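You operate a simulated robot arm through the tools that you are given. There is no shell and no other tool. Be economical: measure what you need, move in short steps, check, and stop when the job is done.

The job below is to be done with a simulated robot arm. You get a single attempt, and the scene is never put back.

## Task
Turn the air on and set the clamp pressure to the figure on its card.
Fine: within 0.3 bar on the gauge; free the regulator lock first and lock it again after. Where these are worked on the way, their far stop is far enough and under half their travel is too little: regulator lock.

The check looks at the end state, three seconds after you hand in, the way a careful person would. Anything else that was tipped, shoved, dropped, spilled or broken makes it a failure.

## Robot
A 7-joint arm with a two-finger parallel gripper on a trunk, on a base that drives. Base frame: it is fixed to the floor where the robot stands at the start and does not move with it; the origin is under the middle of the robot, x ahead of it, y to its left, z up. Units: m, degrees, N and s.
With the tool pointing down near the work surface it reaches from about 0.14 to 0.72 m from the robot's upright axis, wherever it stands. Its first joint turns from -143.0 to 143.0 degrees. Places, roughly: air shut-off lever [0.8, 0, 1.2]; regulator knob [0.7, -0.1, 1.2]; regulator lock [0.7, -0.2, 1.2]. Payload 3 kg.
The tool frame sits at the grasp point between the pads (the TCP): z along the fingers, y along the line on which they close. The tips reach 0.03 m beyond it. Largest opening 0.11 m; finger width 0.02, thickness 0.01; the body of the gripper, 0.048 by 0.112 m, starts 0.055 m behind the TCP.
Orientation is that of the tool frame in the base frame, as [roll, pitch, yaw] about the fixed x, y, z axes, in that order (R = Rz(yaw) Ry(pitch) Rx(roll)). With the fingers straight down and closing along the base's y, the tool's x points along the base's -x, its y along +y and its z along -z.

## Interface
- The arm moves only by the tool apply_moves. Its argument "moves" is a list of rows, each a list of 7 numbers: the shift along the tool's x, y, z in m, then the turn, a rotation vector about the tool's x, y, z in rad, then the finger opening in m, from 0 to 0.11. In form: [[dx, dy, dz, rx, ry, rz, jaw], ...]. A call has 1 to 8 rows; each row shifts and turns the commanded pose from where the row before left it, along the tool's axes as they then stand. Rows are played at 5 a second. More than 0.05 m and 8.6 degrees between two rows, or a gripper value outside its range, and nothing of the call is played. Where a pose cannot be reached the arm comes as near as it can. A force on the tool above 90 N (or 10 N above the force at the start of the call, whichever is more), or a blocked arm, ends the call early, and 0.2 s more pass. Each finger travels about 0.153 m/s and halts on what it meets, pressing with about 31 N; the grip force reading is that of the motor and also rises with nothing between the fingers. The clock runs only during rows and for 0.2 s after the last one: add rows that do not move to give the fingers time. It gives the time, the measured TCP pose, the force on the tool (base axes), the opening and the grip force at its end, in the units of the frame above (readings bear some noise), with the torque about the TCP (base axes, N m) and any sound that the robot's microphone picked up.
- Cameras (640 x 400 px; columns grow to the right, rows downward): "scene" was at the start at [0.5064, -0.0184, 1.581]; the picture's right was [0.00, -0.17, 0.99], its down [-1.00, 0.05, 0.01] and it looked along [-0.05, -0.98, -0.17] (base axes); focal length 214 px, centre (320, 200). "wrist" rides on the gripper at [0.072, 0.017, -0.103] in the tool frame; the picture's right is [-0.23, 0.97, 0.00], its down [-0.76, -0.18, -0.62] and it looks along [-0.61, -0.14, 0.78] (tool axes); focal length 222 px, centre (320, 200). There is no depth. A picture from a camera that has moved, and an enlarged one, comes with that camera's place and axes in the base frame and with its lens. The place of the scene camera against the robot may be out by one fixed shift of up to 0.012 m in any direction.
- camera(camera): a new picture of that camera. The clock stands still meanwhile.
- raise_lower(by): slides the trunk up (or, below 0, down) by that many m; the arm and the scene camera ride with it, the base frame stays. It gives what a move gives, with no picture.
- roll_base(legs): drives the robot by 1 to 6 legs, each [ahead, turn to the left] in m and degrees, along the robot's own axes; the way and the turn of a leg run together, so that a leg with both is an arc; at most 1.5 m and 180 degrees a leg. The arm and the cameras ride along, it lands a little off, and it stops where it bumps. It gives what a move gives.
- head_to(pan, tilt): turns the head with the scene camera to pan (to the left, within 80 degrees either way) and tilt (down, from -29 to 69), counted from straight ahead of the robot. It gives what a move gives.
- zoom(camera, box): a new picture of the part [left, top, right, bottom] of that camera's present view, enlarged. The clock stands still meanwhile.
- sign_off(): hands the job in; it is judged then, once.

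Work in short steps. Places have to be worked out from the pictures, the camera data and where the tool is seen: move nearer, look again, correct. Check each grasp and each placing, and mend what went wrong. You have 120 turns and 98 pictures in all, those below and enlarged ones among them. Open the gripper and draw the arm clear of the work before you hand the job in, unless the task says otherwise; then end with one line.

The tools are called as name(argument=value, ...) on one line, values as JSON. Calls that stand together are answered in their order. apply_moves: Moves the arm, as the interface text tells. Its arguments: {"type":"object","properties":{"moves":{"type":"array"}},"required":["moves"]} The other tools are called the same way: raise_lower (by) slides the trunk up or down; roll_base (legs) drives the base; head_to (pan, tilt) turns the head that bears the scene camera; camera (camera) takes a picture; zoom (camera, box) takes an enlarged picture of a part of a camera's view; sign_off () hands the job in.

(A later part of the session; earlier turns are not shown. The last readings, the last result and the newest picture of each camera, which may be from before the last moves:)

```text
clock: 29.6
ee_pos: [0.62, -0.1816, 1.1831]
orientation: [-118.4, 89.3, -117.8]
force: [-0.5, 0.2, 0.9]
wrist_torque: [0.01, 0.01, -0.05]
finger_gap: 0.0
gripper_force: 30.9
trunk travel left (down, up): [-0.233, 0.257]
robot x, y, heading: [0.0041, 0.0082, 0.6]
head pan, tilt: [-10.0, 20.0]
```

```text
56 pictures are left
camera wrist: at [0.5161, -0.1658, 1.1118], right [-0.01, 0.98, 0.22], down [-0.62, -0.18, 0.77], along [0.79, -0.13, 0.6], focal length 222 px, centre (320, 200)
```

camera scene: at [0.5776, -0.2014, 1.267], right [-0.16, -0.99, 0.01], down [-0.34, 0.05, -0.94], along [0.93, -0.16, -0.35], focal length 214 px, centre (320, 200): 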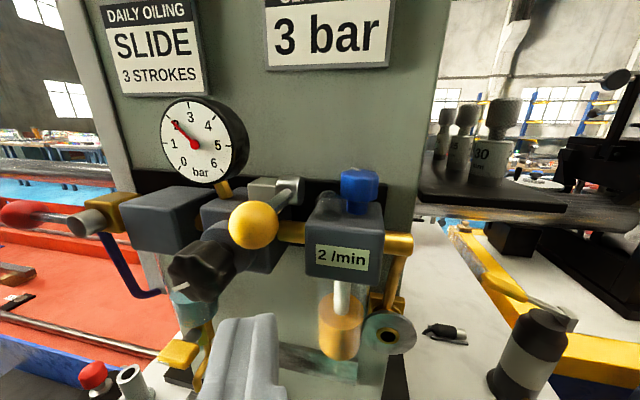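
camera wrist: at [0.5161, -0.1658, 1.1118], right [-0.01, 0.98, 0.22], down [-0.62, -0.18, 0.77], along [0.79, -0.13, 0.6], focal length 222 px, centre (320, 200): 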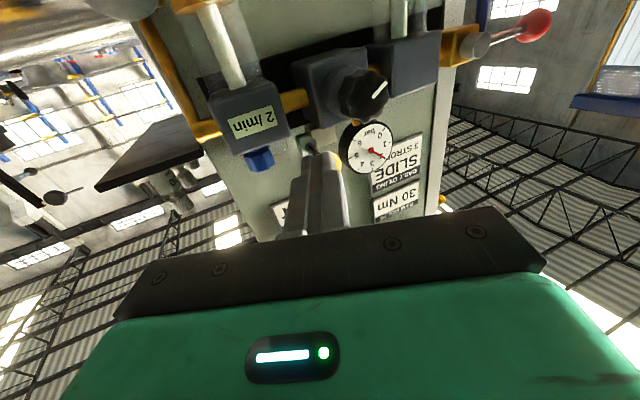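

Ball ≈(0.695,-0.180,1.207). I drop 10 mm, advance under it, and lift gently.

apply_moves(moves=[[0.01, 0.001, 0, 0, 0, 0, 0], [0, 0, 0.03, 0, 0, 0, 0], [0, 0, 0.022, 0, 0, 0, 0], [0, 0, 0, 0, 0, 0, 0]])

camera(camera="scene")

camera(camera="wrist")

```text
clock: 30.6
ee_pos: [0.6728, -0.181, 1.1726]
orientation: [-122.1, 89.4, -121.5]
force: [0.3, 0.0, 0.2]
wrist_torque: [-0.03, 0.01, 0.0]
finger_gap: 0.0002
gripper_force: 31.0
trunk travel left (down, up): [-0.233, 0.257]
robot x, y, heading: [0.0072, 0.0052, 0.5]
head pan, tilt: [-10.0, 20.0]
```

```text
55 pictures are left
camera scene: at [0.6303, -0.2004, 1.2562], right [-0.16, -0.99, 0.01], down [-0.34, 0.05, -0.94], along [0.92, -0.16, -0.35], focal length 214 px, centre (320, 200)
```

scene: 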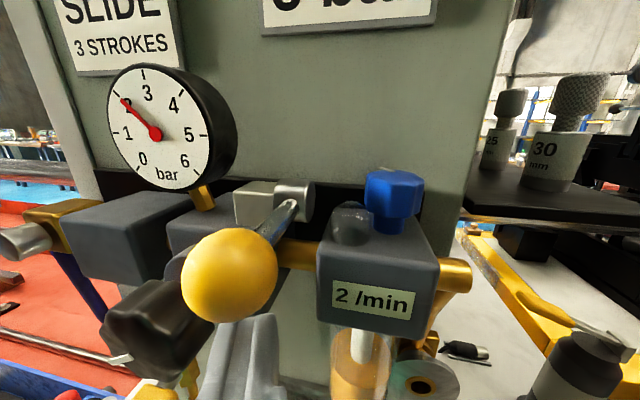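

```text
54 pictures are left
camera wrist: at [0.5688, -0.1646, 1.101], right [-0.01, 0.98, 0.22], down [-0.62, -0.18, 0.77], along [0.79, -0.13, 0.6], focal length 222 px, centre (320, 200)
```

wrist: 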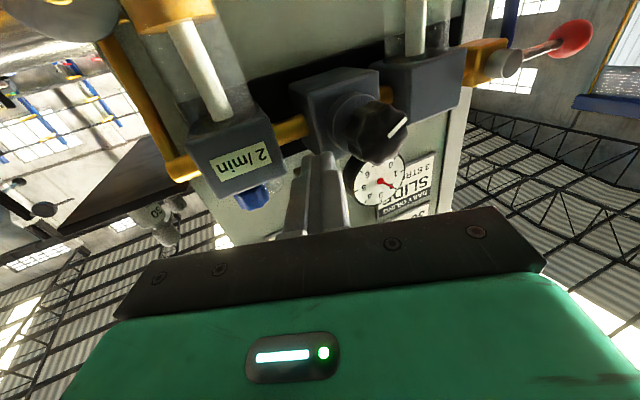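

Fingers sit just under the ball. I lift in small steps.

apply_moves(moves=[[-0.01, 0, 0, 0, 0, 0, 0], [-0.01, 0, 0.002, 0, 0, 0, 0], [-0.01, 0, 0.004, 0, 0, 0, 0], [0, 0, 0, 0, 0, 0, 0]])

camera(camera="scene")

```text
clock: 31.6
ee_pos: [0.6788, -0.1798, 1.2033]
orientation: [-116.1, 89.4, -115.5]
force: [-0.7, -0.5, -0.8]
wrist_torque: [0.0, -0.01, 0.0]
finger_gap: 0.0
gripper_force: 31.0
trunk travel left (down, up): [-0.233, 0.257]
robot x, y, heading: [0.0061, 0.0045, 0.4]
head pan, tilt: [-10.0, 20.0]
```

```text
53 pictures are left
camera scene: at [0.6372, -0.2002, 1.2868], right [-0.16, -0.99, 0.01], down [-0.34, 0.05, -0.94], along [0.93, -0.16, -0.34], focal length 214 px, centre (320, 200)
```

scene: 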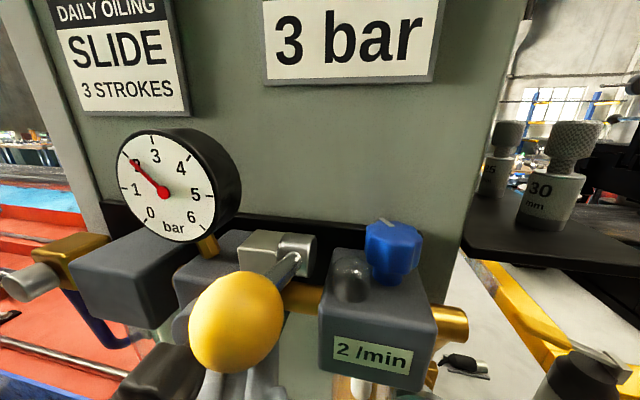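

The lock ball rises freely (now ~1.229). I continue along the arc, up and inward.

apply_moves(moves=[[-0.008, 0, 0.003, 0, 0, 0, 0], [-0.008, 0, 0.005, 0, 0, 0, 0], [-0.008, 0, 0.006, 0, 0, 0, 0], [0, 0, 0, 0, 0, 0, 0]])

camera(camera="scene")

camera(camera="wrist")

```text
clock: 32.6
ee_pos: [0.6929, -0.1794, 1.2283]
orientation: [-116.2, 89.4, -115.6]
force: [1.3, 0.6, -0.5]
wrist_torque: [-0.02, 0.03, 0.01]
finger_gap: 0.0
gripper_force: 31.5
trunk travel left (down, up): [-0.233, 0.257]
robot x, y, heading: [0.0086, 0.0078, 0.5]
head pan, tilt: [-10.0, 20.0]
```

```text
52 pictures are left
camera scene: at [0.6519, -0.1996, 1.3123], right [-0.16, -0.99, 0.01], down [-0.34, 0.05, -0.94], along [0.93, -0.16, -0.34], focal length 214 px, centre (320, 200)
```

scene: 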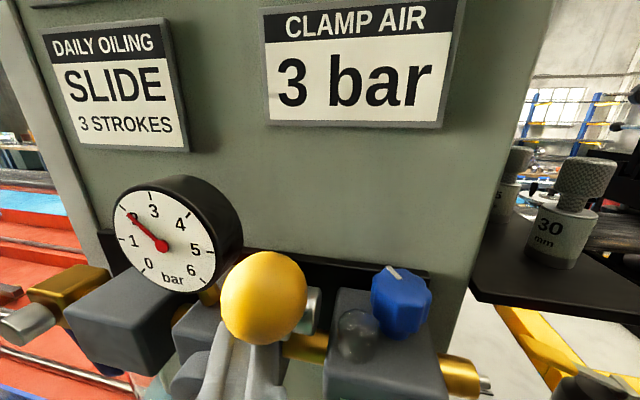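

```text
51 pictures are left
camera wrist: at [0.5906, -0.1639, 1.157], right [-0.01, 0.98, 0.22], down [-0.62, -0.18, 0.77], along [0.79, -0.13, 0.6], focal length 222 px, centre (320, 200)
```

wrist: 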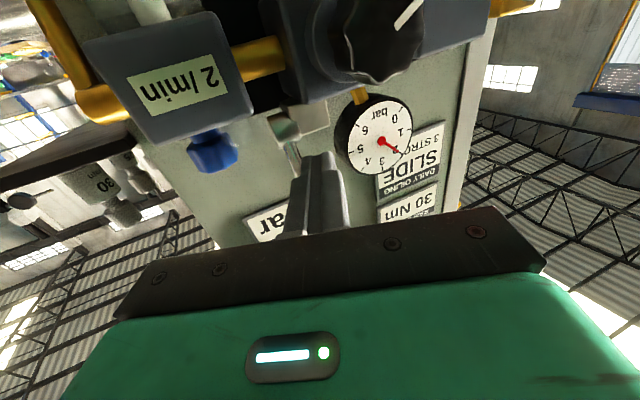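

Ball now ≈(0.705,1.26), lever about 45–50° up. I back out, rise level with the ball, and push it inward with the tips.

apply_moves(moves=[[0, 0, -0.035, 0, 0, 0, 0], [0, 0, -0.03, 0, 0, 0, 0], [-0.035, -0.005, 0, 0, 0, 0, 0], [0, 0, 0, 0, 0, 0, 0]])

camera(camera="scene")

camera(camera="wrist")

```text
clock: 33.6
ee_pos: [0.6293, -0.1856, 1.2628]
orientation: [-119.2, 89.3, -118.8]
force: [-0.4, -0.6, 0.7]
wrist_torque: [0.03, 0.0, 0.02]
finger_gap: 0.0
gripper_force: 31.0
trunk travel left (down, up): [-0.233, 0.257]
robot x, y, heading: [0.0078, 0.0068, 0.6]
head pan, tilt: [-10.0, 20.0]
```

```text
50 pictures are left
camera scene: at [0.5865, -0.2055, 1.3462], right [-0.16, -0.99, 0.01], down [-0.34, 0.05, -0.94], along [0.93, -0.16, -0.35], focal length 214 px, centre (320, 200)
```

scene: 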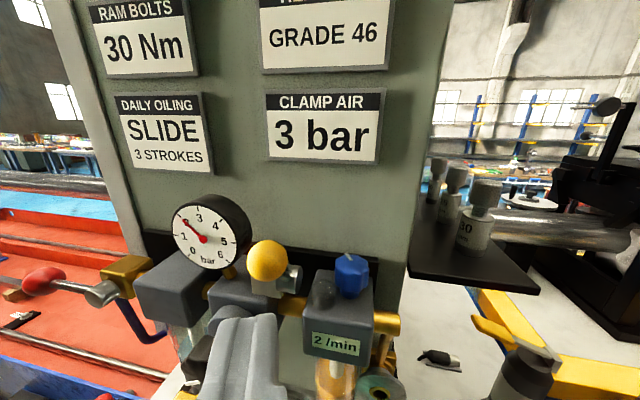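

```text
49 pictures are left
camera wrist: at [0.525, -0.1698, 1.1909], right [-0.01, 0.98, 0.22], down [-0.62, -0.18, 0.77], along [0.79, -0.13, 0.6], focal length 222 px, centre (320, 200)
```

wrist: 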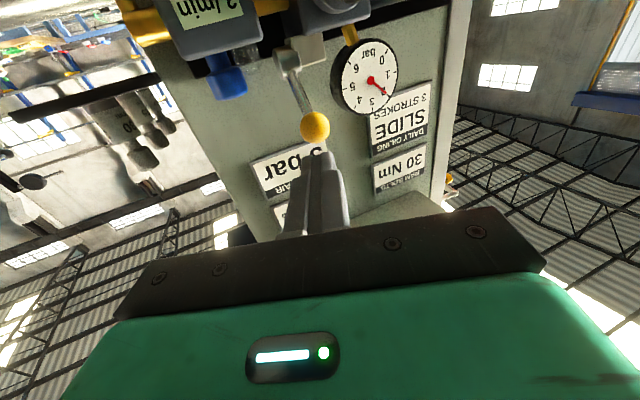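

Ball ≈(0.715,-0.189,1.255), lever about 64° up. I push forward with closed tips until a stop is felt.

apply_moves(moves=[[0, -0.004, 0.03, 0, 0, 0, 0], [0, 0, 0.012, 0, 0, 0, 0], [0, 0, 0.008, 0, 0, 0, 0], [0, 0, 0.008, 0, 0, 0, 0], [0, 0, 0.006, 0, 0, 0, 0], [0, 0, 0, 0, 0, 0, 0]])

camera(camera="wrist")

camera(camera="scene")

```text
clock: 35.0
ee_pos: [0.6865, -0.1895, 1.264]
orientation: [-125.0, 89.5, -124.3]
force: [-65.0, 2.8, -28.6]
wrist_torque: [0.12, 0.58, -0.29]
finger_gap: 0.0001
gripper_force: 31.1
trunk travel left (down, up): [-0.233, 0.257]
robot x, y, heading: [0.0056, 0.008, 0.7]
head pan, tilt: [-10.0, 20.0]
```

```text
48 pictures are left
camera wrist: at [0.5834, -0.1732, 1.1923], right [-0.01, 0.98, 0.22], down [-0.62, -0.18, 0.77], along [0.79, -0.13, 0.6], focal length 222 px, centre (320, 200)
```

wrist: 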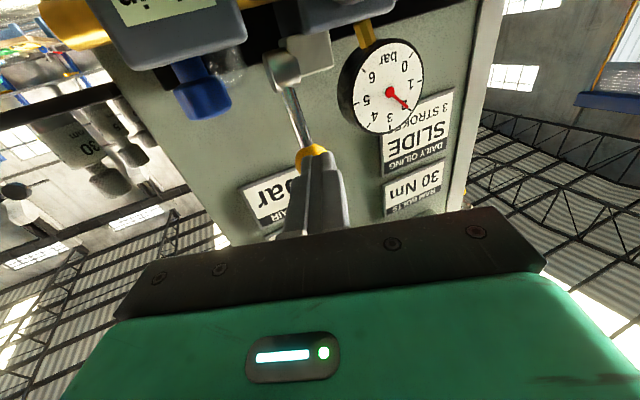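

```text
47 pictures are left
camera scene: at [0.6449, -0.2092, 1.3474], right [-0.16, -0.99, 0.01], down [-0.34, 0.05, -0.94], along [0.92, -0.16, -0.35], focal length 214 px, centre (320, 200)
```

scene: 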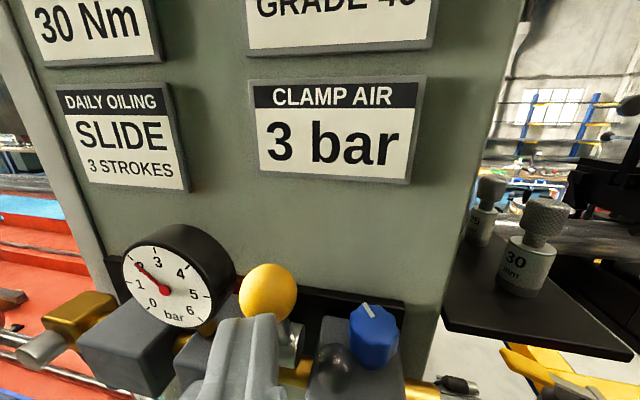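

Firm stop felt, so the lock is fully free. I back off, then move in front of the knob and open the jaws.

apply_moves(moves=[[0, 0, -0.04, 0, 0, 0, 0.0], [0, 0, -0.035, 0, 0, 0, 0.0], [0.04, 0.02, 0, 0, 0, 0, 0.05], [0.04, 0.025, 0, 0, 0, 0, 0.08], [0, 0, 0, 0, 0, 0, 0.08]])

camera(camera="wrist")

camera(camera="scene")

```text
clock: 36.2
ee_pos: [0.6154, -0.146, 1.1806]
orientation: [-117.7, 89.4, -117.1]
force: [1.0, 0.0, -0.1]
wrist_torque: [-0.02, 0.04, -0.03]
finger_gap: 0.08
gripper_force: 0.1
trunk travel left (down, up): [-0.233, 0.257]
robot x, y, heading: [0.0091, 0.0085, 0.3]
head pan, tilt: [-10.0, 20.0]
```

```text
46 pictures are left
camera wrist: at [0.5132, -0.1295, 1.1102], right [-0.01, 0.98, 0.22], down [-0.62, -0.18, 0.77], along [0.79, -0.13, 0.6], focal length 222 px, centre (320, 200)
```

wrist: 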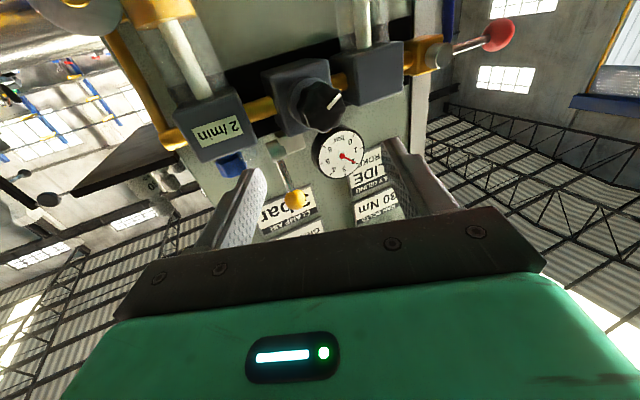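

```text
45 pictures are left
camera scene: at [0.5746, -0.1653, 1.2654], right [-0.16, -0.99, 0.01], down [-0.34, 0.05, -0.94], along [0.93, -0.16, -0.35], focal length 214 px, centre (320, 200)
```

scene: 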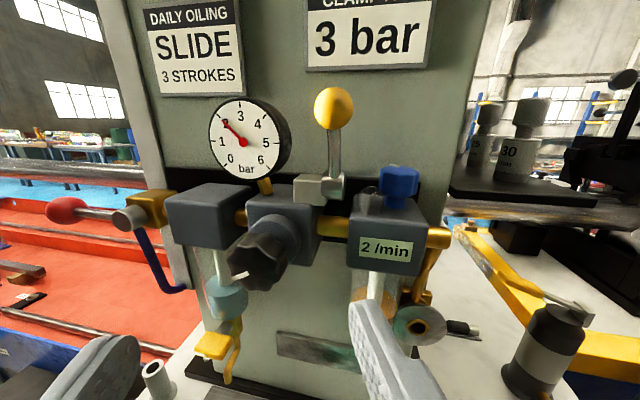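

Lock lever stands up. Knob face ≈(0.713,-0.139,1.161). I align, advance around the knob and check before closing.

apply_moves(moves=[[0.019, 0.006, 0, 0, 0, 0, 0.08], [0, 0, 0.04, 0, 0, 0, 0.08], [0, 0, 0.03, 0, 0, 0, 0.08], [0, 0, 0, 0, 0, 0, 0.08]])

camera(camera="wrist")

camera(camera="scene")

```text
clock: 37.2
ee_pos: [0.6873, -0.1391, 1.1631]
orientation: [-119.0, 89.3, -118.5]
force: [-0.9, 0.2, -0.2]
wrist_torque: [-0.04, -0.05, -0.02]
finger_gap: 0.0803
gripper_force: 0.1
trunk travel left (down, up): [-0.233, 0.257]
robot x, y, heading: [0.0052, 0.0052, 0.4]
head pan, tilt: [-10.0, 20.0]
```

```text
44 pictures are left
camera wrist: at [0.5837, -0.1229, 1.0911], right [-0.01, 0.98, 0.22], down [-0.62, -0.18, 0.77], along [0.79, -0.13, 0.6], focal length 222 px, centre (320, 200)
```

wrist: 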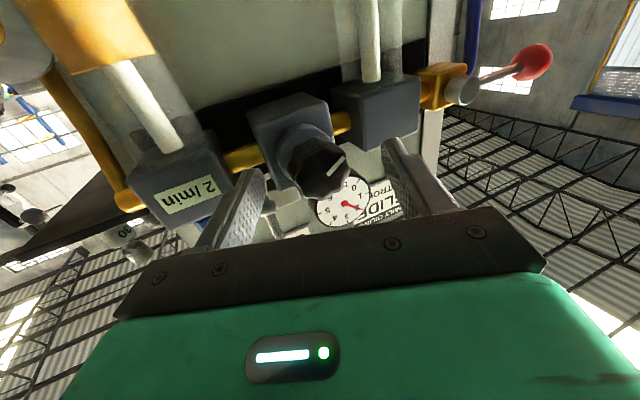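

```text
43 pictures are left
camera scene: at [0.6451, -0.1586, 1.2463], right [-0.16, -0.99, 0.01], down [-0.34, 0.05, -0.94], along [0.93, -0.16, -0.35], focal length 214 px, centre (320, 200)
```

scene: 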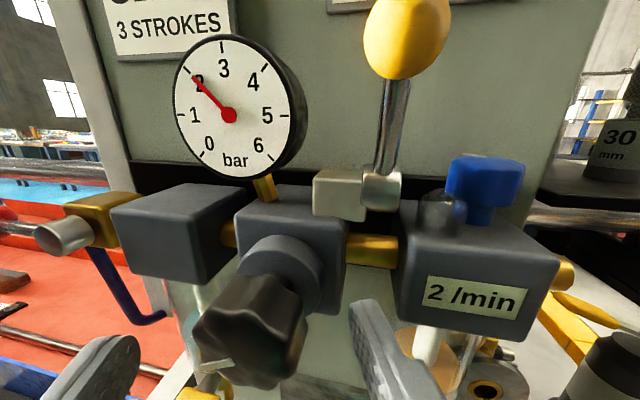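

Lined up. I advance 25 mm and close on the knob.

apply_moves(moves=[[0.004, 0.001, 0.025, 0, 0, 0, 0.08], [0, 0, 0, 0, 0, 0, 0.06], [0, 0, 0, 0, 0, 0, 0.04], [0, 0, 0, 0, 0, 0, 0.03], [0, 0, 0, 0, 0, 0, 0.03]])

camera(camera="wrist")

camera(camera="scene")

```text
clock: 38.4
ee_pos: [0.7073, -0.1465, 1.1615]
orientation: [-146.5, 89.8, -146.5]
force: [-60.0, -51.4, -22.7]
wrist_torque: [1.26, 0.15, -3.74]
finger_gap: 0.0574
gripper_force: 26.7
trunk travel left (down, up): [-0.233, 0.257]
robot x, y, heading: [0.0064, 0.0092, 0.1]
head pan, tilt: [-10.0, 20.0]
```

```text
42 pictures are left
camera wrist: at [0.6037, -0.1284, 1.0891], right [0.0, 0.97, 0.23], down [-0.62, -0.18, 0.76], along [0.78, -0.14, 0.6], focal length 222 px, centre (320, 200)
```

wrist: 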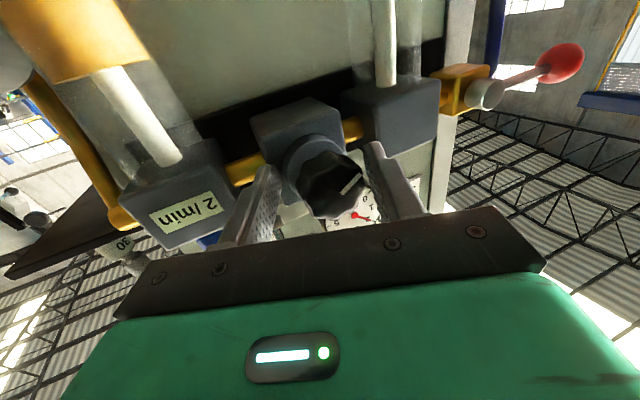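

```text
41 pictures are left
camera scene: at [0.6644, -0.1659, 1.2442], right [-0.17, -0.98, 0.0], down [-0.34, 0.06, -0.94], along [0.92, -0.16, -0.34], focal length 214 px, centre (320, 200)
```

scene: 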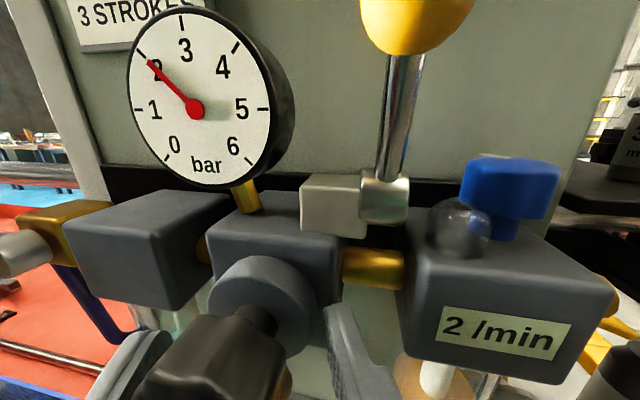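

Unexpected reaction: the right fingertip is pressing on something. I zoom in to see before moving.

zoom(camera="wrist", box=[230, 90, 430, 230])

zoom(camera="scene", box=[100, 240, 420, 400])

```text
2.86 times, centred on (330, 160) of wrist
camera zoom: at [0.6037, -0.1284, 1.0891], right [0.0, 0.97, 0.23], down [-0.62, -0.18, 0.76], along [0.78, -0.14, 0.6], focal length 635 px, centre (291, 314)
```

zoom: 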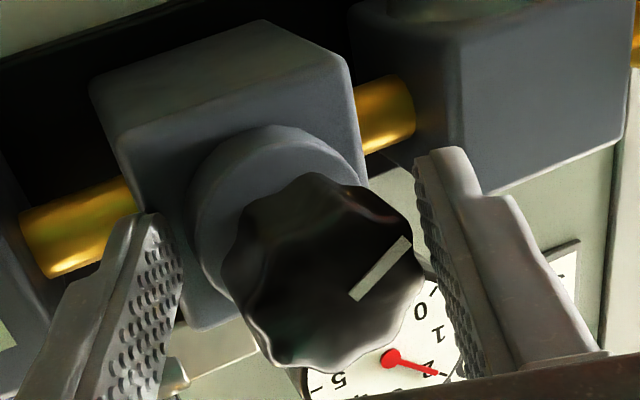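

```text
2.00 times, centred on (260, 320) of scene
camera zoom: at [0.6644, -0.1659, 1.2442], right [-0.17, -0.98, 0.0], down [-0.34, 0.06, -0.94], along [0.92, -0.16, -0.34], focal length 429 px, centre (440, -40)
```

zoom: 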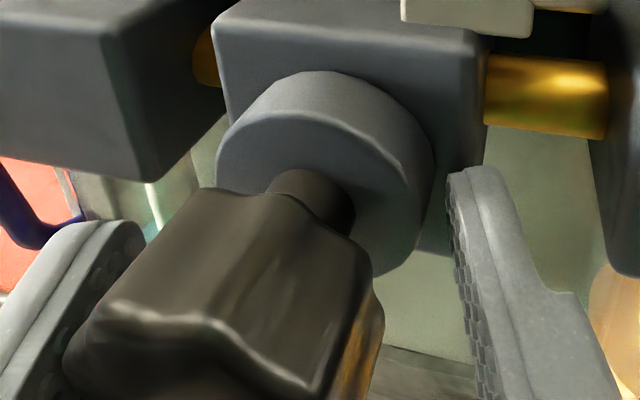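

The fingertips reached the wider collar behind the knob. I open, retreat 18 mm, recentre slightly and close again.

apply_moves(moves=[[0, 0, 0, 0, 0, 0, 0.08], [0, 0, -0.018, 0, 0, 0, 0.08], [0, -0.002, 0, 0, 0, 0, 0.08], [0, 0, 0, 0, 0, 0, 0.08]])

zoom(camera="wrist", box=[200, 70, 440, 230])

zoom(camera="scene", box=[40, 200, 440, 400])

```text
clock: 39.4
ee_pos: [0.6939, -0.1403, 1.1606]
orientation: [-113.8, 89.3, -113.2]
force: [0.1, 0.3, 0.3]
wrist_torque: [0.0, 0.0, 0.01]
finger_gap: 0.0803
gripper_force: 0.0
trunk travel left (down, up): [-0.233, 0.257]
robot x, y, heading: [0.0047, 0.0047, 0.7]
head pan, tilt: [-10.0, 20.0]
```

```text
2.50 times, centred on (320, 150) of wrist
camera zoom: at [0.5899, -0.1236, 1.0888], right [-0.01, 0.98, 0.22], down [-0.62, -0.18, 0.77], along [0.79, -0.13, 0.6], focal length 555 px, centre (320, 325)
```

zoom: 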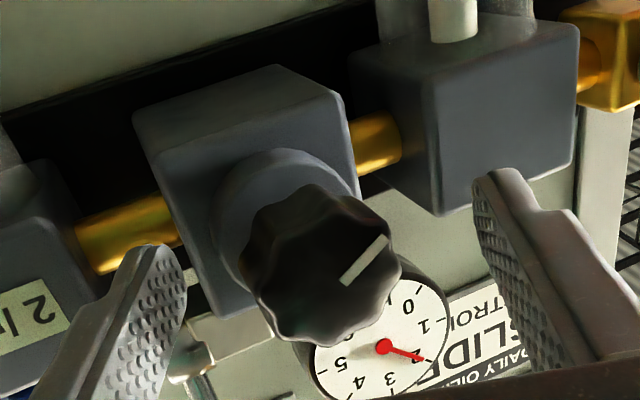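

```text
1.60 times, centred on (240, 300) of scene
camera zoom: at [0.6513, -0.1591, 1.2441], right [-0.16, -0.99, 0.01], down [-0.34, 0.05, -0.94], along [0.93, -0.16, -0.34], focal length 343 px, centre (448, 40)
```

zoom: 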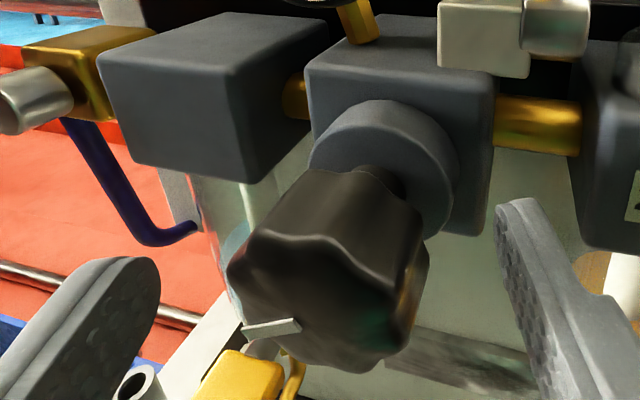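

Well centred around the knob now. I close.

apply_moves(moves=[[0, 0, 0, 0, 0, 0, 0.06], [0, 0, 0, 0, 0, 0, 0.045], [0, 0, 0, 0, 0, 0, 0.03], [0, 0, 0, 0, 0, 0, 0.03]])

zoom(camera="wrist", box=[200, 70, 440, 230])

camera(camera="scene")

```text
clock: 40.4
ee_pos: [0.693, -0.1393, 1.1599]
orientation: [-118.4, 89.3, -117.8]
force: [1.6, -2.1, 1.5]
wrist_torque: [0.02, -0.05, -0.13]
finger_gap: 0.0451
gripper_force: 44.8
trunk travel left (down, up): [-0.233, 0.257]
robot x, y, heading: [0.0035, 0.0063, 0.5]
head pan, tilt: [-10.0, 20.0]
```

```text
2.50 times, centred on (320, 150) of wrist
camera zoom: at [0.5897, -0.1243, 1.0886], right [-0.01, 0.98, 0.22], down [-0.62, -0.18, 0.77], along [0.79, -0.13, 0.6], focal length 555 px, centre (320, 325)
```

zoom: 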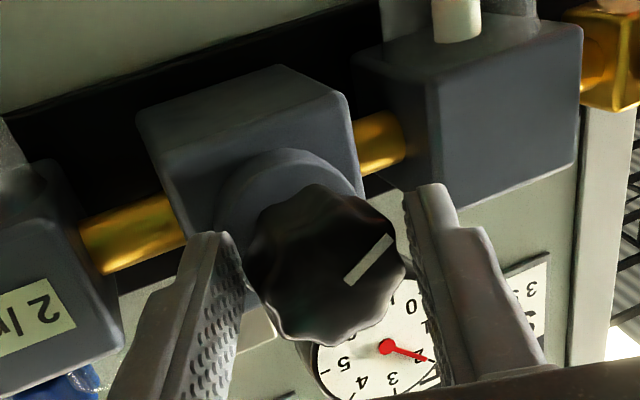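

```text
35 pictures are left
camera scene: at [0.6511, -0.1601, 1.2438], right [-0.16, -0.99, 0.01], down [-0.34, 0.05, -0.94], along [0.93, -0.16, -0.35], focal length 214 px, centre (320, 200)
```

scene: 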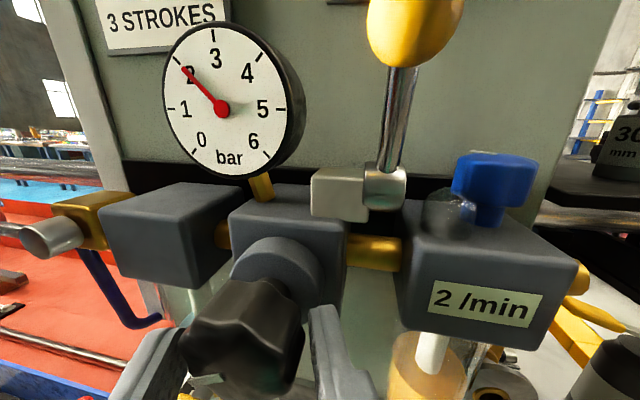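

Solid grip (45 mm gap). I turn clockwise 16° and read the gauge.

apply_moves(moves=[[0, 0, 0, 0, 0, 0.07, 0.03], [0, 0, 0, 0, 0, 0.07, 0.03], [0, 0, 0, 0, 0, 0.07, 0.03], [0, 0, 0, 0, 0, 0.07, 0.03], [0, 0, 0, 0, 0, 0, 0.03]])

camera(camera="scene")

```text
clock: 41.6
ee_pos: [0.6932, -0.1387, 1.1602]
orientation: [91.2, 74.5, 91.8]
force: [4.4, 3.6, 9.7]
wrist_torque: [0.12, 0.09, 0.22]
finger_gap: 0.0449
gripper_force: 45.5
trunk travel left (down, up): [-0.233, 0.257]
robot x, y, heading: [0.007, 0.0095, 0.1]
head pan, tilt: [-10.0, 20.0]
```

```text
34 pictures are left
camera scene: at [0.6512, -0.1797, 1.2362], right [-0.17, -0.95, -0.26], down [-0.34, 0.3, -0.89], along [0.92, -0.06, -0.38], focal length 214 px, centre (320, 200)
```

scene: 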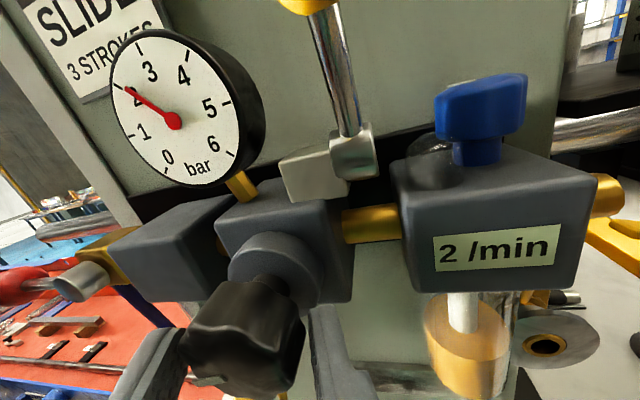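

Only a little change so far. I turn another 40° and zoom on the gauge.

apply_moves(moves=[[0, 0, 0, 0, 0, 0.14, 0.03], [0, 0, 0, 0, 0, 0.14, 0.03], [0, 0, 0, 0, 0, 0.14, 0.03], [0, 0, 0, 0, 0, 0.14, 0.03], [0, 0, 0, 0, 0, 0.14, 0.03], [0, 0, 0, 0, 0, 0, 0.03]])

camera(camera="scene")

```text
clock: 43.0
ee_pos: [0.692, -0.1394, 1.1607]
orientation: [90.1, 34.5, 90.6]
force: [0.5, 11.3, 23.5]
wrist_torque: [0.09, -0.2, 0.39]
finger_gap: 0.0433
gripper_force: 13.3
trunk travel left (down, up): [-0.233, 0.257]
robot x, y, heading: [0.0077, 0.006, 0.4]
head pan, tilt: [-10.0, 20.0]
```

```text
33 pictures are left
camera scene: at [0.6495, -0.2166, 1.1979], right [-0.17, -0.56, -0.81], down [-0.34, 0.81, -0.48], along [0.92, 0.2, -0.33], focal length 214 px, centre (320, 200)
```

scene: 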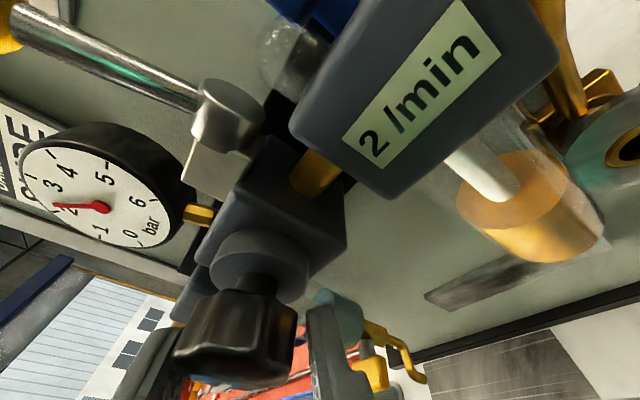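

zoom(camera="scene", box=[0, 110, 200, 260])

```text
2.67 times, centred on (100, 185) of scene
camera zoom: at [0.6495, -0.2166, 1.1979], right [-0.17, -0.56, -0.81], down [-0.34, 0.81, -0.48], along [0.92, 0.2, -0.33], focal length 572 px, centre (907, 240)
```

zoom: 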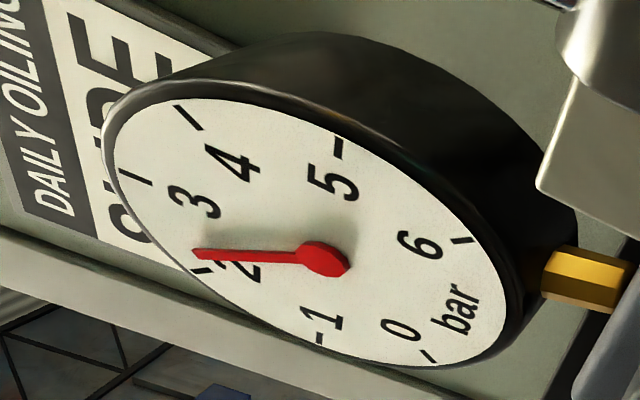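

The gauge shows about 2.2. I check from the wrist whether the knob is turning with the gripper.

zoom(camera="wrist", box=[200, 70, 440, 230])

```text
2.50 times, centred on (320, 150) of wrist
camera zoom: at [0.588, -0.0698, 1.1353], right [0.0, 0.36, 0.93], down [-0.62, -0.73, 0.29], along [0.79, -0.57, 0.22], focal length 555 px, centre (320, 325)
```

zoom: 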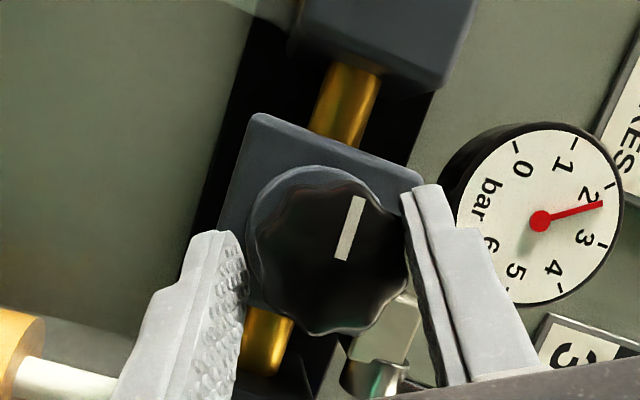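

The knob turned only about 30°; it slipped because the axis is a few mm above my TCP. I open, recentre by about 4 mm, and wind the wrist back for a longer stroke.

apply_moves(moves=[[0, 0, 0, 0, 0, 0, 0.085], [-0.001, 0.0045, 0, 0, 0, 0, 0.085], [0, 0, 0, 0, 0, -0.145, 0.085], [0, 0, 0, 0, 0, -0.145, 0.085], [0, 0, 0, 0, 0, -0.145, 0.085], [0, 0, 0, 0, 0, -0.145, 0.085], [0, 0, 0, 0, 0, -0.145, 0.085], [0, 0, 0, 0, 0, -0.145, 0.085]])

apply_moves(moves=[[0, 0, 0, 0, 0, -0.145, 0.085], [0, 0, 0, 0, 0, -0.145, 0.085], [0, 0, 0, 0, 0, -0.145, 0.085], [0, 0, 0, 0, 0, -0.145, 0.085], [0, 0, 0, 0, 0, -0.145, 0.085], [0, 0, 0, 0, 0, -0.145, 0.085], [0, 0, 0, 0, 0, -0.145, 0.085], [0, 0, 0, 0, 0, 0, 0.085]])

camera(camera="wrist")

camera(camera="scene")

```text
clock: 44.8
ee_pos: [0.6945, -0.1375, 1.1627]
orientation: [93.4, 84.4, 93.9]
force: [0.2, -0.3, 0.3]
wrist_torque: [0.04, -0.01, -0.01]
finger_gap: 0.0849
gripper_force: 0.2
trunk travel left (down, up): [-0.233, 0.257]
robot x, y, heading: [0.0073, 0.0056, 0.5]
head pan, tilt: [-10.0, 20.0]
```

```text
clock: 46.6
ee_pos: [0.6941, -0.1378, 1.1638]
orientation: [-90.4, 37.5, -89.7]
force: [0.0, -0.4, -0.5]
wrist_torque: [-0.04, 0.04, 0.01]
finger_gap: 0.0853
gripper_force: 0.1
trunk travel left (down, up): [-0.233, 0.257]
robot x, y, heading: [0.0052, 0.0063, 0.5]
head pan, tilt: [-10.0, 20.0]
```

```text
30 pictures are left
camera wrist: at [0.5913, -0.1841, 1.1074], right [-0.01, 0.77, -0.63], down [-0.62, 0.49, 0.61], along [0.78, 0.4, 0.48], focal length 222 px, centre (320, 200)
```

wrist: 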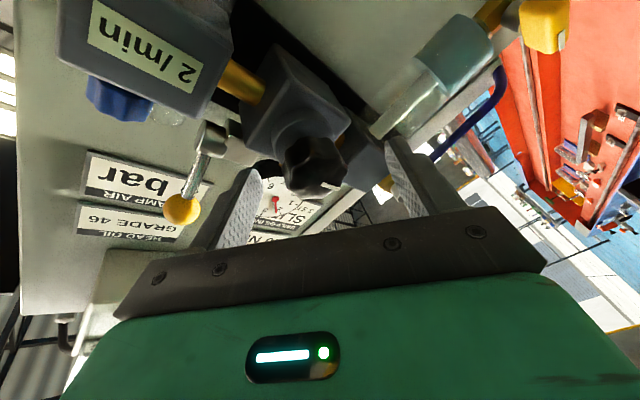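

```text
29 pictures are left
camera scene: at [0.6512, -0.0891, 1.2297], right [-0.16, -0.6, 0.78], down [-0.33, -0.71, -0.62], along [0.93, -0.36, -0.08], focal length 214 px, centre (320, 200)
```

scene: 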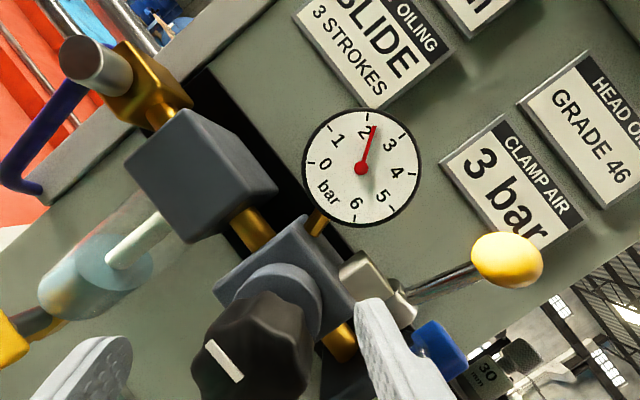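

Gauge still ≈2.2. I close the grip here and check the centring from the forces.

apply_moves(moves=[[0, 0, 0, 0, 0, 0, 0.06], [0, 0, 0, 0, 0, 0, 0.04], [0, 0, 0, 0, 0, 0, 0.0], [0, 0, 0, 0, 0, 0, 0.0]])

```text
clock: 47.6
ee_pos: [0.6927, -0.1387, 1.1659]
orientation: [-90.1, 37.6, -89.6]
force: [6.9, -22.3, 21.9]
wrist_torque: [-0.17, -0.68, -0.81]
finger_gap: 0.0391
gripper_force: 44.9
trunk travel left (down, up): [-0.233, 0.257]
robot x, y, heading: [0.0039, 0.0074, 0.7]
head pan, tilt: [-10.0, 20.0]
```

The force pushes along tool −y, so I shift 4 mm that way to centre, then turn 50°.

apply_moves(moves=[[0, -0.004, 0, 0, 0, 0, 0.0], [0, 0, 0, 0, 0, 0, 0.0]])

apply_moves(moves=[[0, 0, 0, 0, 0, 0.125, 0.0], [0, 0, 0, 0, 0, 0.125, 0.0], [0, 0, 0, 0, 0, 0.125, 0.0], [0, 0, 0, 0, 0, 0.125, 0.0], [0, 0, 0, 0, 0, 0.125, 0.0], [0, 0, 0, 0, 0, 0.125, 0.0], [0, 0, 0, 0, 0, 0.125, 0.0], [0, 0, 0, 0, 0, 0, 0.0]])

camera(camera="scene")

camera(camera="wrist")

```text
clock: 48.2
ee_pos: [0.6933, -0.139, 1.1668]
orientation: [-90.5, 37.5, -89.7]
force: [-9.6, -1.1, 2.7]
wrist_torque: [-0.17, -0.43, 0.29]
finger_gap: 0.0394
gripper_force: 45.8
trunk travel left (down, up): [-0.233, 0.257]
robot x, y, heading: [0.0061, 0.0035, 0.3]
head pan, tilt: [-10.0, 20.0]
```

```text
clock: 50.0
ee_pos: [0.6934, -0.1397, 1.1666]
orientation: [-98.1, 87.8, -97.8]
force: [6.7, -7.5, 6.5]
wrist_torque: [-0.09, -0.3, -0.27]
finger_gap: 0.0401
gripper_force: 45.2
trunk travel left (down, up): [-0.233, 0.257]
robot x, y, heading: [0.0092, 0.0063, 0.9]
head pan, tilt: [-10.0, 20.0]
```

```text
28 pictures are left
camera scene: at [0.6517, -0.1577, 1.2505], right [-0.16, -0.99, 0.04], down [-0.34, 0.02, -0.94], along [0.93, -0.17, -0.34], focal length 214 px, centre (320, 200)
```

scene: 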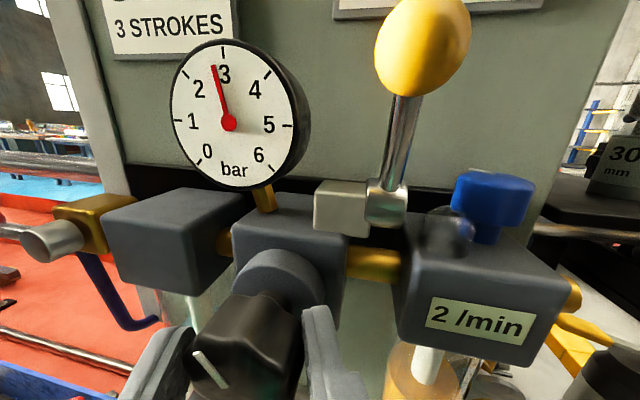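

```text
27 pictures are left
camera wrist: at [0.5903, -0.1262, 1.0944], right [-0.01, 0.98, 0.19], down [-0.62, -0.15, 0.77], along [0.79, -0.11, 0.61], focal length 222 px, centre (320, 200)
```

wrist: 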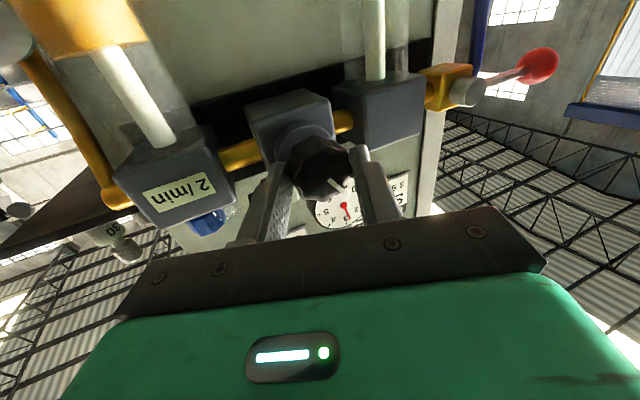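

Now about 2.8 with a firm grip, roughly 0.6 bar per 50°. I turn another 16° and zoom on the gauge.

apply_moves(moves=[[0, 0, 0, 0, 0, 0.1, 0.0], [0, 0, 0, 0, 0, 0.1, 0.0], [0, 0, 0, 0, 0, 0.08, 0.0], [0, 0, 0, 0, 0, 0, 0.0], [0, 0, 0, 0, 0, 0, 0.0]])

zoom(camera="scene", box=[80, 10, 320, 210])

```text
clock: 51.2
ee_pos: [0.6928, -0.1399, 1.1657]
orientation: [91.6, 76.2, 92.2]
force: [4.0, -12.5, 2.1]
wrist_torque: [0.03, 0.12, -0.37]
finger_gap: 0.0403
gripper_force: 45.2
trunk travel left (down, up): [-0.233, 0.257]
robot x, y, heading: [0.0068, 0.0094, 0.6]
head pan, tilt: [-10.0, 20.0]
```

```text
2.00 times, centred on (200, 110) of scene
camera zoom: at [0.652, -0.1789, 1.2431], right [-0.17, -0.96, -0.23], down [-0.35, 0.28, -0.9], along [0.92, -0.07, -0.38], focal length 429 px, centre (560, 380)
```

zoom: 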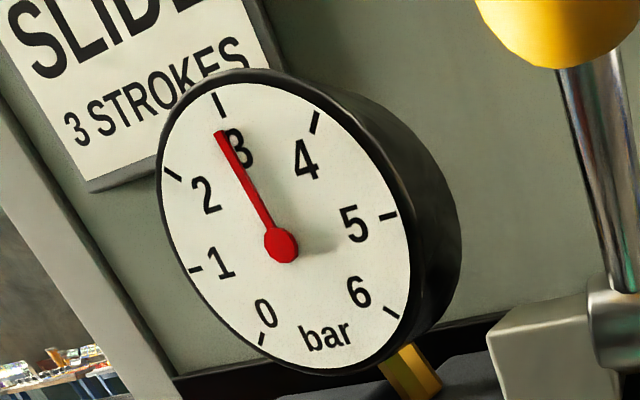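

It reads about 2.87. I turn another 10°.

apply_moves(moves=[[0, 0, 0, 0, 0, 0.09, 0.0], [0, 0, 0, 0, 0, 0.085, 0.0], [0, 0, 0, 0, 0, 0, 0.0], [0, 0, 0, 0, 0, 0, 0.0]])

zoom(camera="scene", box=[60, 20, 300, 220])

```text
clock: 52.2
ee_pos: [0.6932, -0.1405, 1.1648]
orientation: [91.0, 66.2, 91.6]
force: [2.6, -9.1, -7.9]
wrist_torque: [-0.18, -0.3, -0.66]
finger_gap: 0.0401
gripper_force: 44.5
trunk travel left (down, up): [-0.233, 0.257]
robot x, y, heading: [0.0064, 0.0101, 0.5]
head pan, tilt: [-10.0, 20.0]
```

```text
2.00 times, centred on (180, 120) of scene
camera zoom: at [0.652, -0.1909, 1.2356], right [-0.17, -0.9, -0.4], down [-0.35, 0.43, -0.83], along [0.92, 0.0, -0.39], focal length 429 px, centre (600, 360)
```

zoom: 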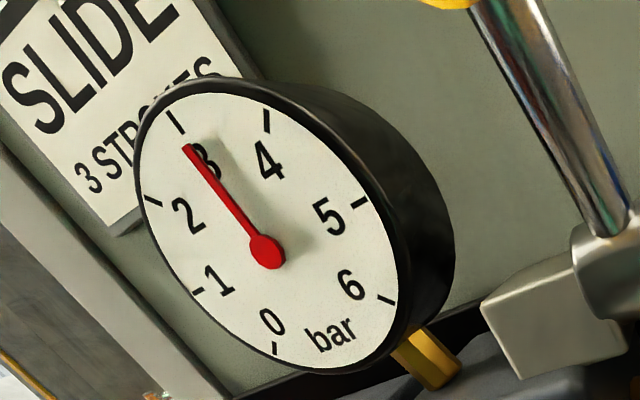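

About 2.93. One small extra 4°, then I release, back away and verify from the front.

apply_moves(moves=[[0, 0, 0, 0, 0, 0.08, 0.0], [0, 0, 0, 0, 0, 0, 0.0], [0, 0, 0, 0, 0, 0, 0.08], [0, 0, 0, 0, 0, 0, 0.085], [0, 0, -0.04, 0, 0, 0, 0.085], [0, 0, -0.035, 0, 0, 0, 0.085], [0, 0, 0, 0, 0, -0.145, 0.04], [0, 0, 0, 0, 0, -0.145, 0.0]])

apply_moves(moves=[[0, 0, 0, 0, 0, -0.14, 0.0], [0, 0, 0, 0, 0, 0, 0.0]])

camera(camera="scene")

```text
clock: 54.0
ee_pos: [0.6185, -0.1408, 1.1655]
orientation: [91.5, 78.4, 92.1]
force: [0.4, -1.1, 0.7]
wrist_torque: [-0.01, 0.01, 0.02]
finger_gap: 0.0003
gripper_force: 30.8
trunk travel left (down, up): [-0.233, 0.257]
robot x, y, heading: [0.0051, 0.0039, 0.4]
head pan, tilt: [-10.0, 20.0]
```

```text
clock: 54.6
ee_pos: [0.6184, -0.1396, 1.1664]
orientation: [95.1, 86.4, 95.6]
force: [0.3, 0.6, 0.0]
wrist_torque: [0.0, -0.04, 0.0]
finger_gap: 0.0
gripper_force: 31.2
trunk travel left (down, up): [-0.233, 0.257]
robot x, y, heading: [0.0051, 0.0084, 0.4]
head pan, tilt: [-10.0, 20.0]
```

```text
24 pictures are left
camera scene: at [0.5765, -0.166, 1.2487], right [-0.16, -0.98, -0.06], down [-0.34, 0.12, -0.93], along [0.92, -0.13, -0.36], focal length 214 px, centre (320, 200)
```

scene: 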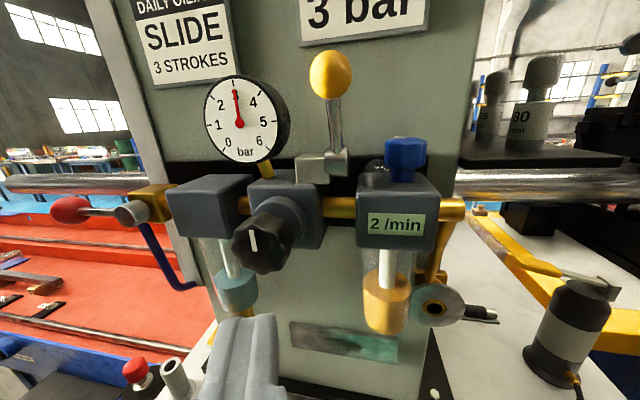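

The gauge looks right at 3. Now for the lock: ball ≈(0.738,-0.198,1.273). I'll grip it between the fingers (closing along y, the lock's own axis) and swing it down; first I move in front of it.

zoom(camera="scene", box=[180, 50, 320, 170])

apply_moves(moves=[[0, 0, 0, 0, 0, -0.06, 0.02], [-0.036, -0.02, 0, 0, 0, 0, 0.055], [-0.036, -0.02, 0, 0, 0, 0, 0.055], [-0.035, -0.018, 0, 0, 0, 0, 0.055], [0, 0, 0, 0, 0, 0, 0.055]])

camera(camera="scene")

camera(camera="wrist")

```text
3.33 times, centred on (250, 110) of scene
camera zoom: at [0.5765, -0.166, 1.2487], right [-0.16, -0.98, -0.06], down [-0.34, 0.12, -0.93], along [0.92, -0.13, -0.36], focal length 715 px, centre (553, 500)
```

zoom: 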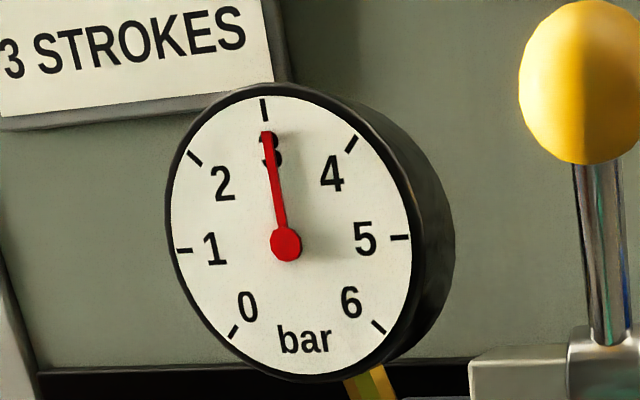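

```text
clock: 55.8
ee_pos: [0.6179, -0.1996, 1.2728]
orientation: [151.0, 89.6, 151.6]
force: [-0.5, -0.3, -0.1]
wrist_torque: [-0.03, 0.0, -0.03]
finger_gap: 0.0548
gripper_force: 0.0
trunk travel left (down, up): [-0.233, 0.257]
robot x, y, heading: [0.0045, 0.0085, 0.6]
head pan, tilt: [-10.0, 20.0]
```

```text
22 pictures are left
camera scene: at [0.5765, -0.2205, 1.3565], right [-0.16, -0.99, 0.0], down [-0.34, 0.06, -0.94], along [0.93, -0.15, -0.35], focal length 214 px, centre (320, 200)
```

scene: 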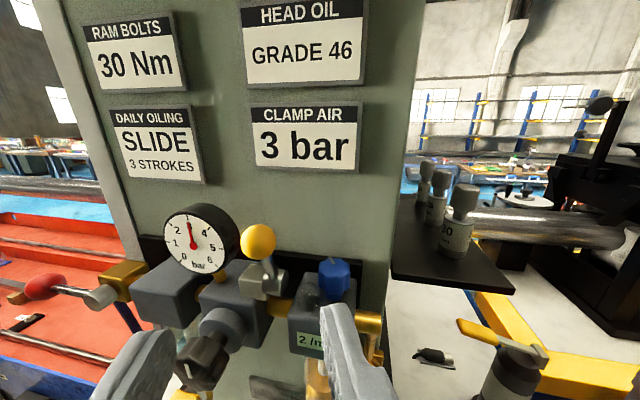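

```text
21 pictures are left
camera wrist: at [0.5151, -0.1828, 1.2017], right [-0.01, 0.97, 0.23], down [-0.62, -0.19, 0.76], along [0.79, -0.14, 0.6], focal length 222 px, centre (320, 200)
```

wrist: 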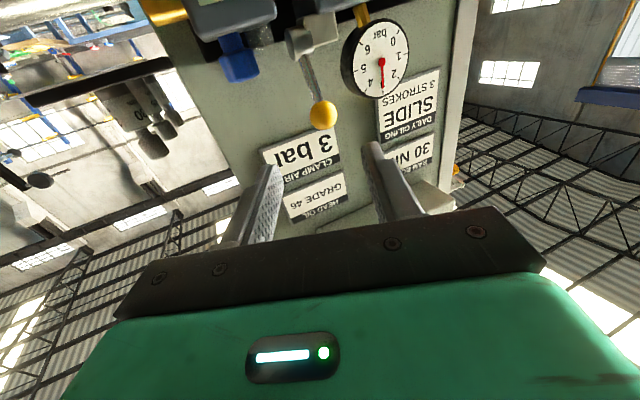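

Gauge reads ≈3.0. Ball refined to (0.732,-0.194,1.267); I advance around it.

apply_moves(moves=[[0.005, 0.005, 0.035, 0, 0, 0, 0.055], [0, 0, 0.035, 0, 0, 0, 0.055], [0, 0, 0.033, 0, 0, 0, 0.055], [0, 0, 0, 0, 0, 0, 0.055]])

camera(camera="scene")

camera(camera="wrist")

```text
clock: 56.8
ee_pos: [0.7207, -0.1917, 1.27]
orientation: [145.7, 89.6, 146.4]
force: [-0.1, 0.6, -0.3]
wrist_torque: [-0.01, -0.03, 0.01]
finger_gap: 0.0551
gripper_force: 0.1
trunk travel left (down, up): [-0.233, 0.257]
robot x, y, heading: [0.0078, 0.0032, 0.7]
head pan, tilt: [-10.0, 20.0]
```

```text
20 pictures are left
camera scene: at [0.6795, -0.2123, 1.3527], right [-0.16, -0.99, 0.0], down [-0.34, 0.06, -0.94], along [0.93, -0.15, -0.35], focal length 214 px, centre (320, 200)
```

scene: 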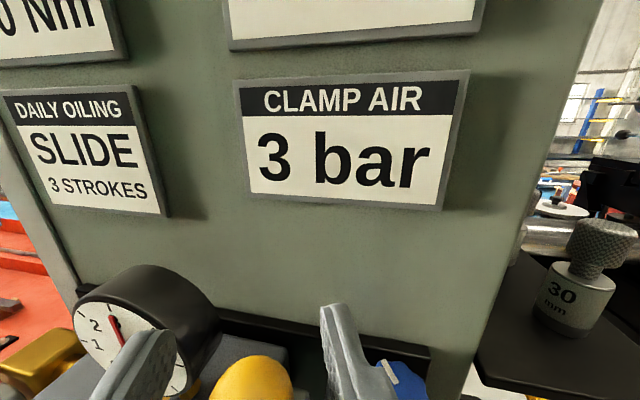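

```text
19 pictures are left
camera wrist: at [0.618, -0.1745, 1.1979], right [-0.01, 0.97, 0.23], down [-0.62, -0.19, 0.76], along [0.79, -0.14, 0.6], focal length 222 px, centre (320, 200)
```

wrist: 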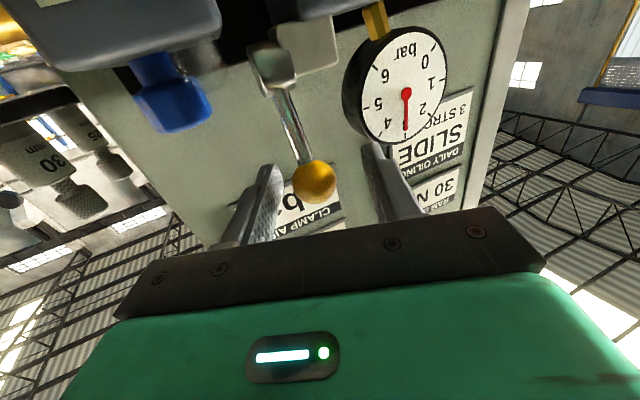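

Ball sits between the pads. I close on it.

apply_moves(moves=[[0, -0.001, 0, 0, 0, 0, 0.04], [0, 0, 0, 0, 0, 0, 0.02], [0, 0, 0, 0, 0, 0, 0.015], [0, 0, 0, 0, 0, 0, 0.015]])

```text
clock: 57.8
ee_pos: [0.7213, -0.1946, 1.2694]
orientation: [138.7, 89.6, 139.1]
force: [1.1, -8.1, -0.6]
wrist_torque: [0.02, -0.28, -0.07]
finger_gap: 0.0249
gripper_force: 44.5
trunk travel left (down, up): [-0.233, 0.257]
robot x, y, heading: [0.0102, 0.0096, 0.6]
head pan, tilt: [-10.0, 20.0]
```

Gripped (25 mm ball). I swing it along the arc, outward and down.

apply_moves(moves=[[0.003, -0.001, -0.009, 0, 0, 0, 0.015], [0.005, 0, -0.009, 0, 0, 0, 0.015], [0.006, 0, -0.006, 0, 0, 0, 0.015], [0.006, 0, -0.006, 0, 0, 0, 0.015], [0.008, 0, -0.004, 0, 0, 0, 0.015], [0.008, 0, -0.003, 0, 0, 0, 0.015], [0, 0, 0, 0, 0, 0, 0.015]])

camera(camera="scene")

```text
clock: 59.4
ee_pos: [0.6856, -0.1992, 1.2324]
orientation: [133.3, 89.5, 133.6]
force: [0.3, -1.1, 0.0]
wrist_torque: [0.02, -0.01, 0.07]
finger_gap: 0.015
gripper_force: 0.1
trunk travel left (down, up): [-0.233, 0.257]
robot x, y, heading: [0.0052, 0.0057, 0.8]
head pan, tilt: [-10.0, 20.0]
```

```text
18 pictures are left
camera scene: at [0.6433, -0.2202, 1.3153], right [-0.17, -0.99, -0.01], down [-0.34, 0.06, -0.94], along [0.92, -0.16, -0.35], focal length 214 px, centre (320, 200)
```

scene: 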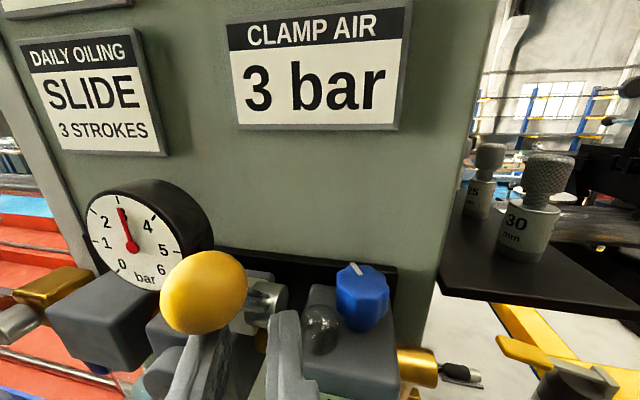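

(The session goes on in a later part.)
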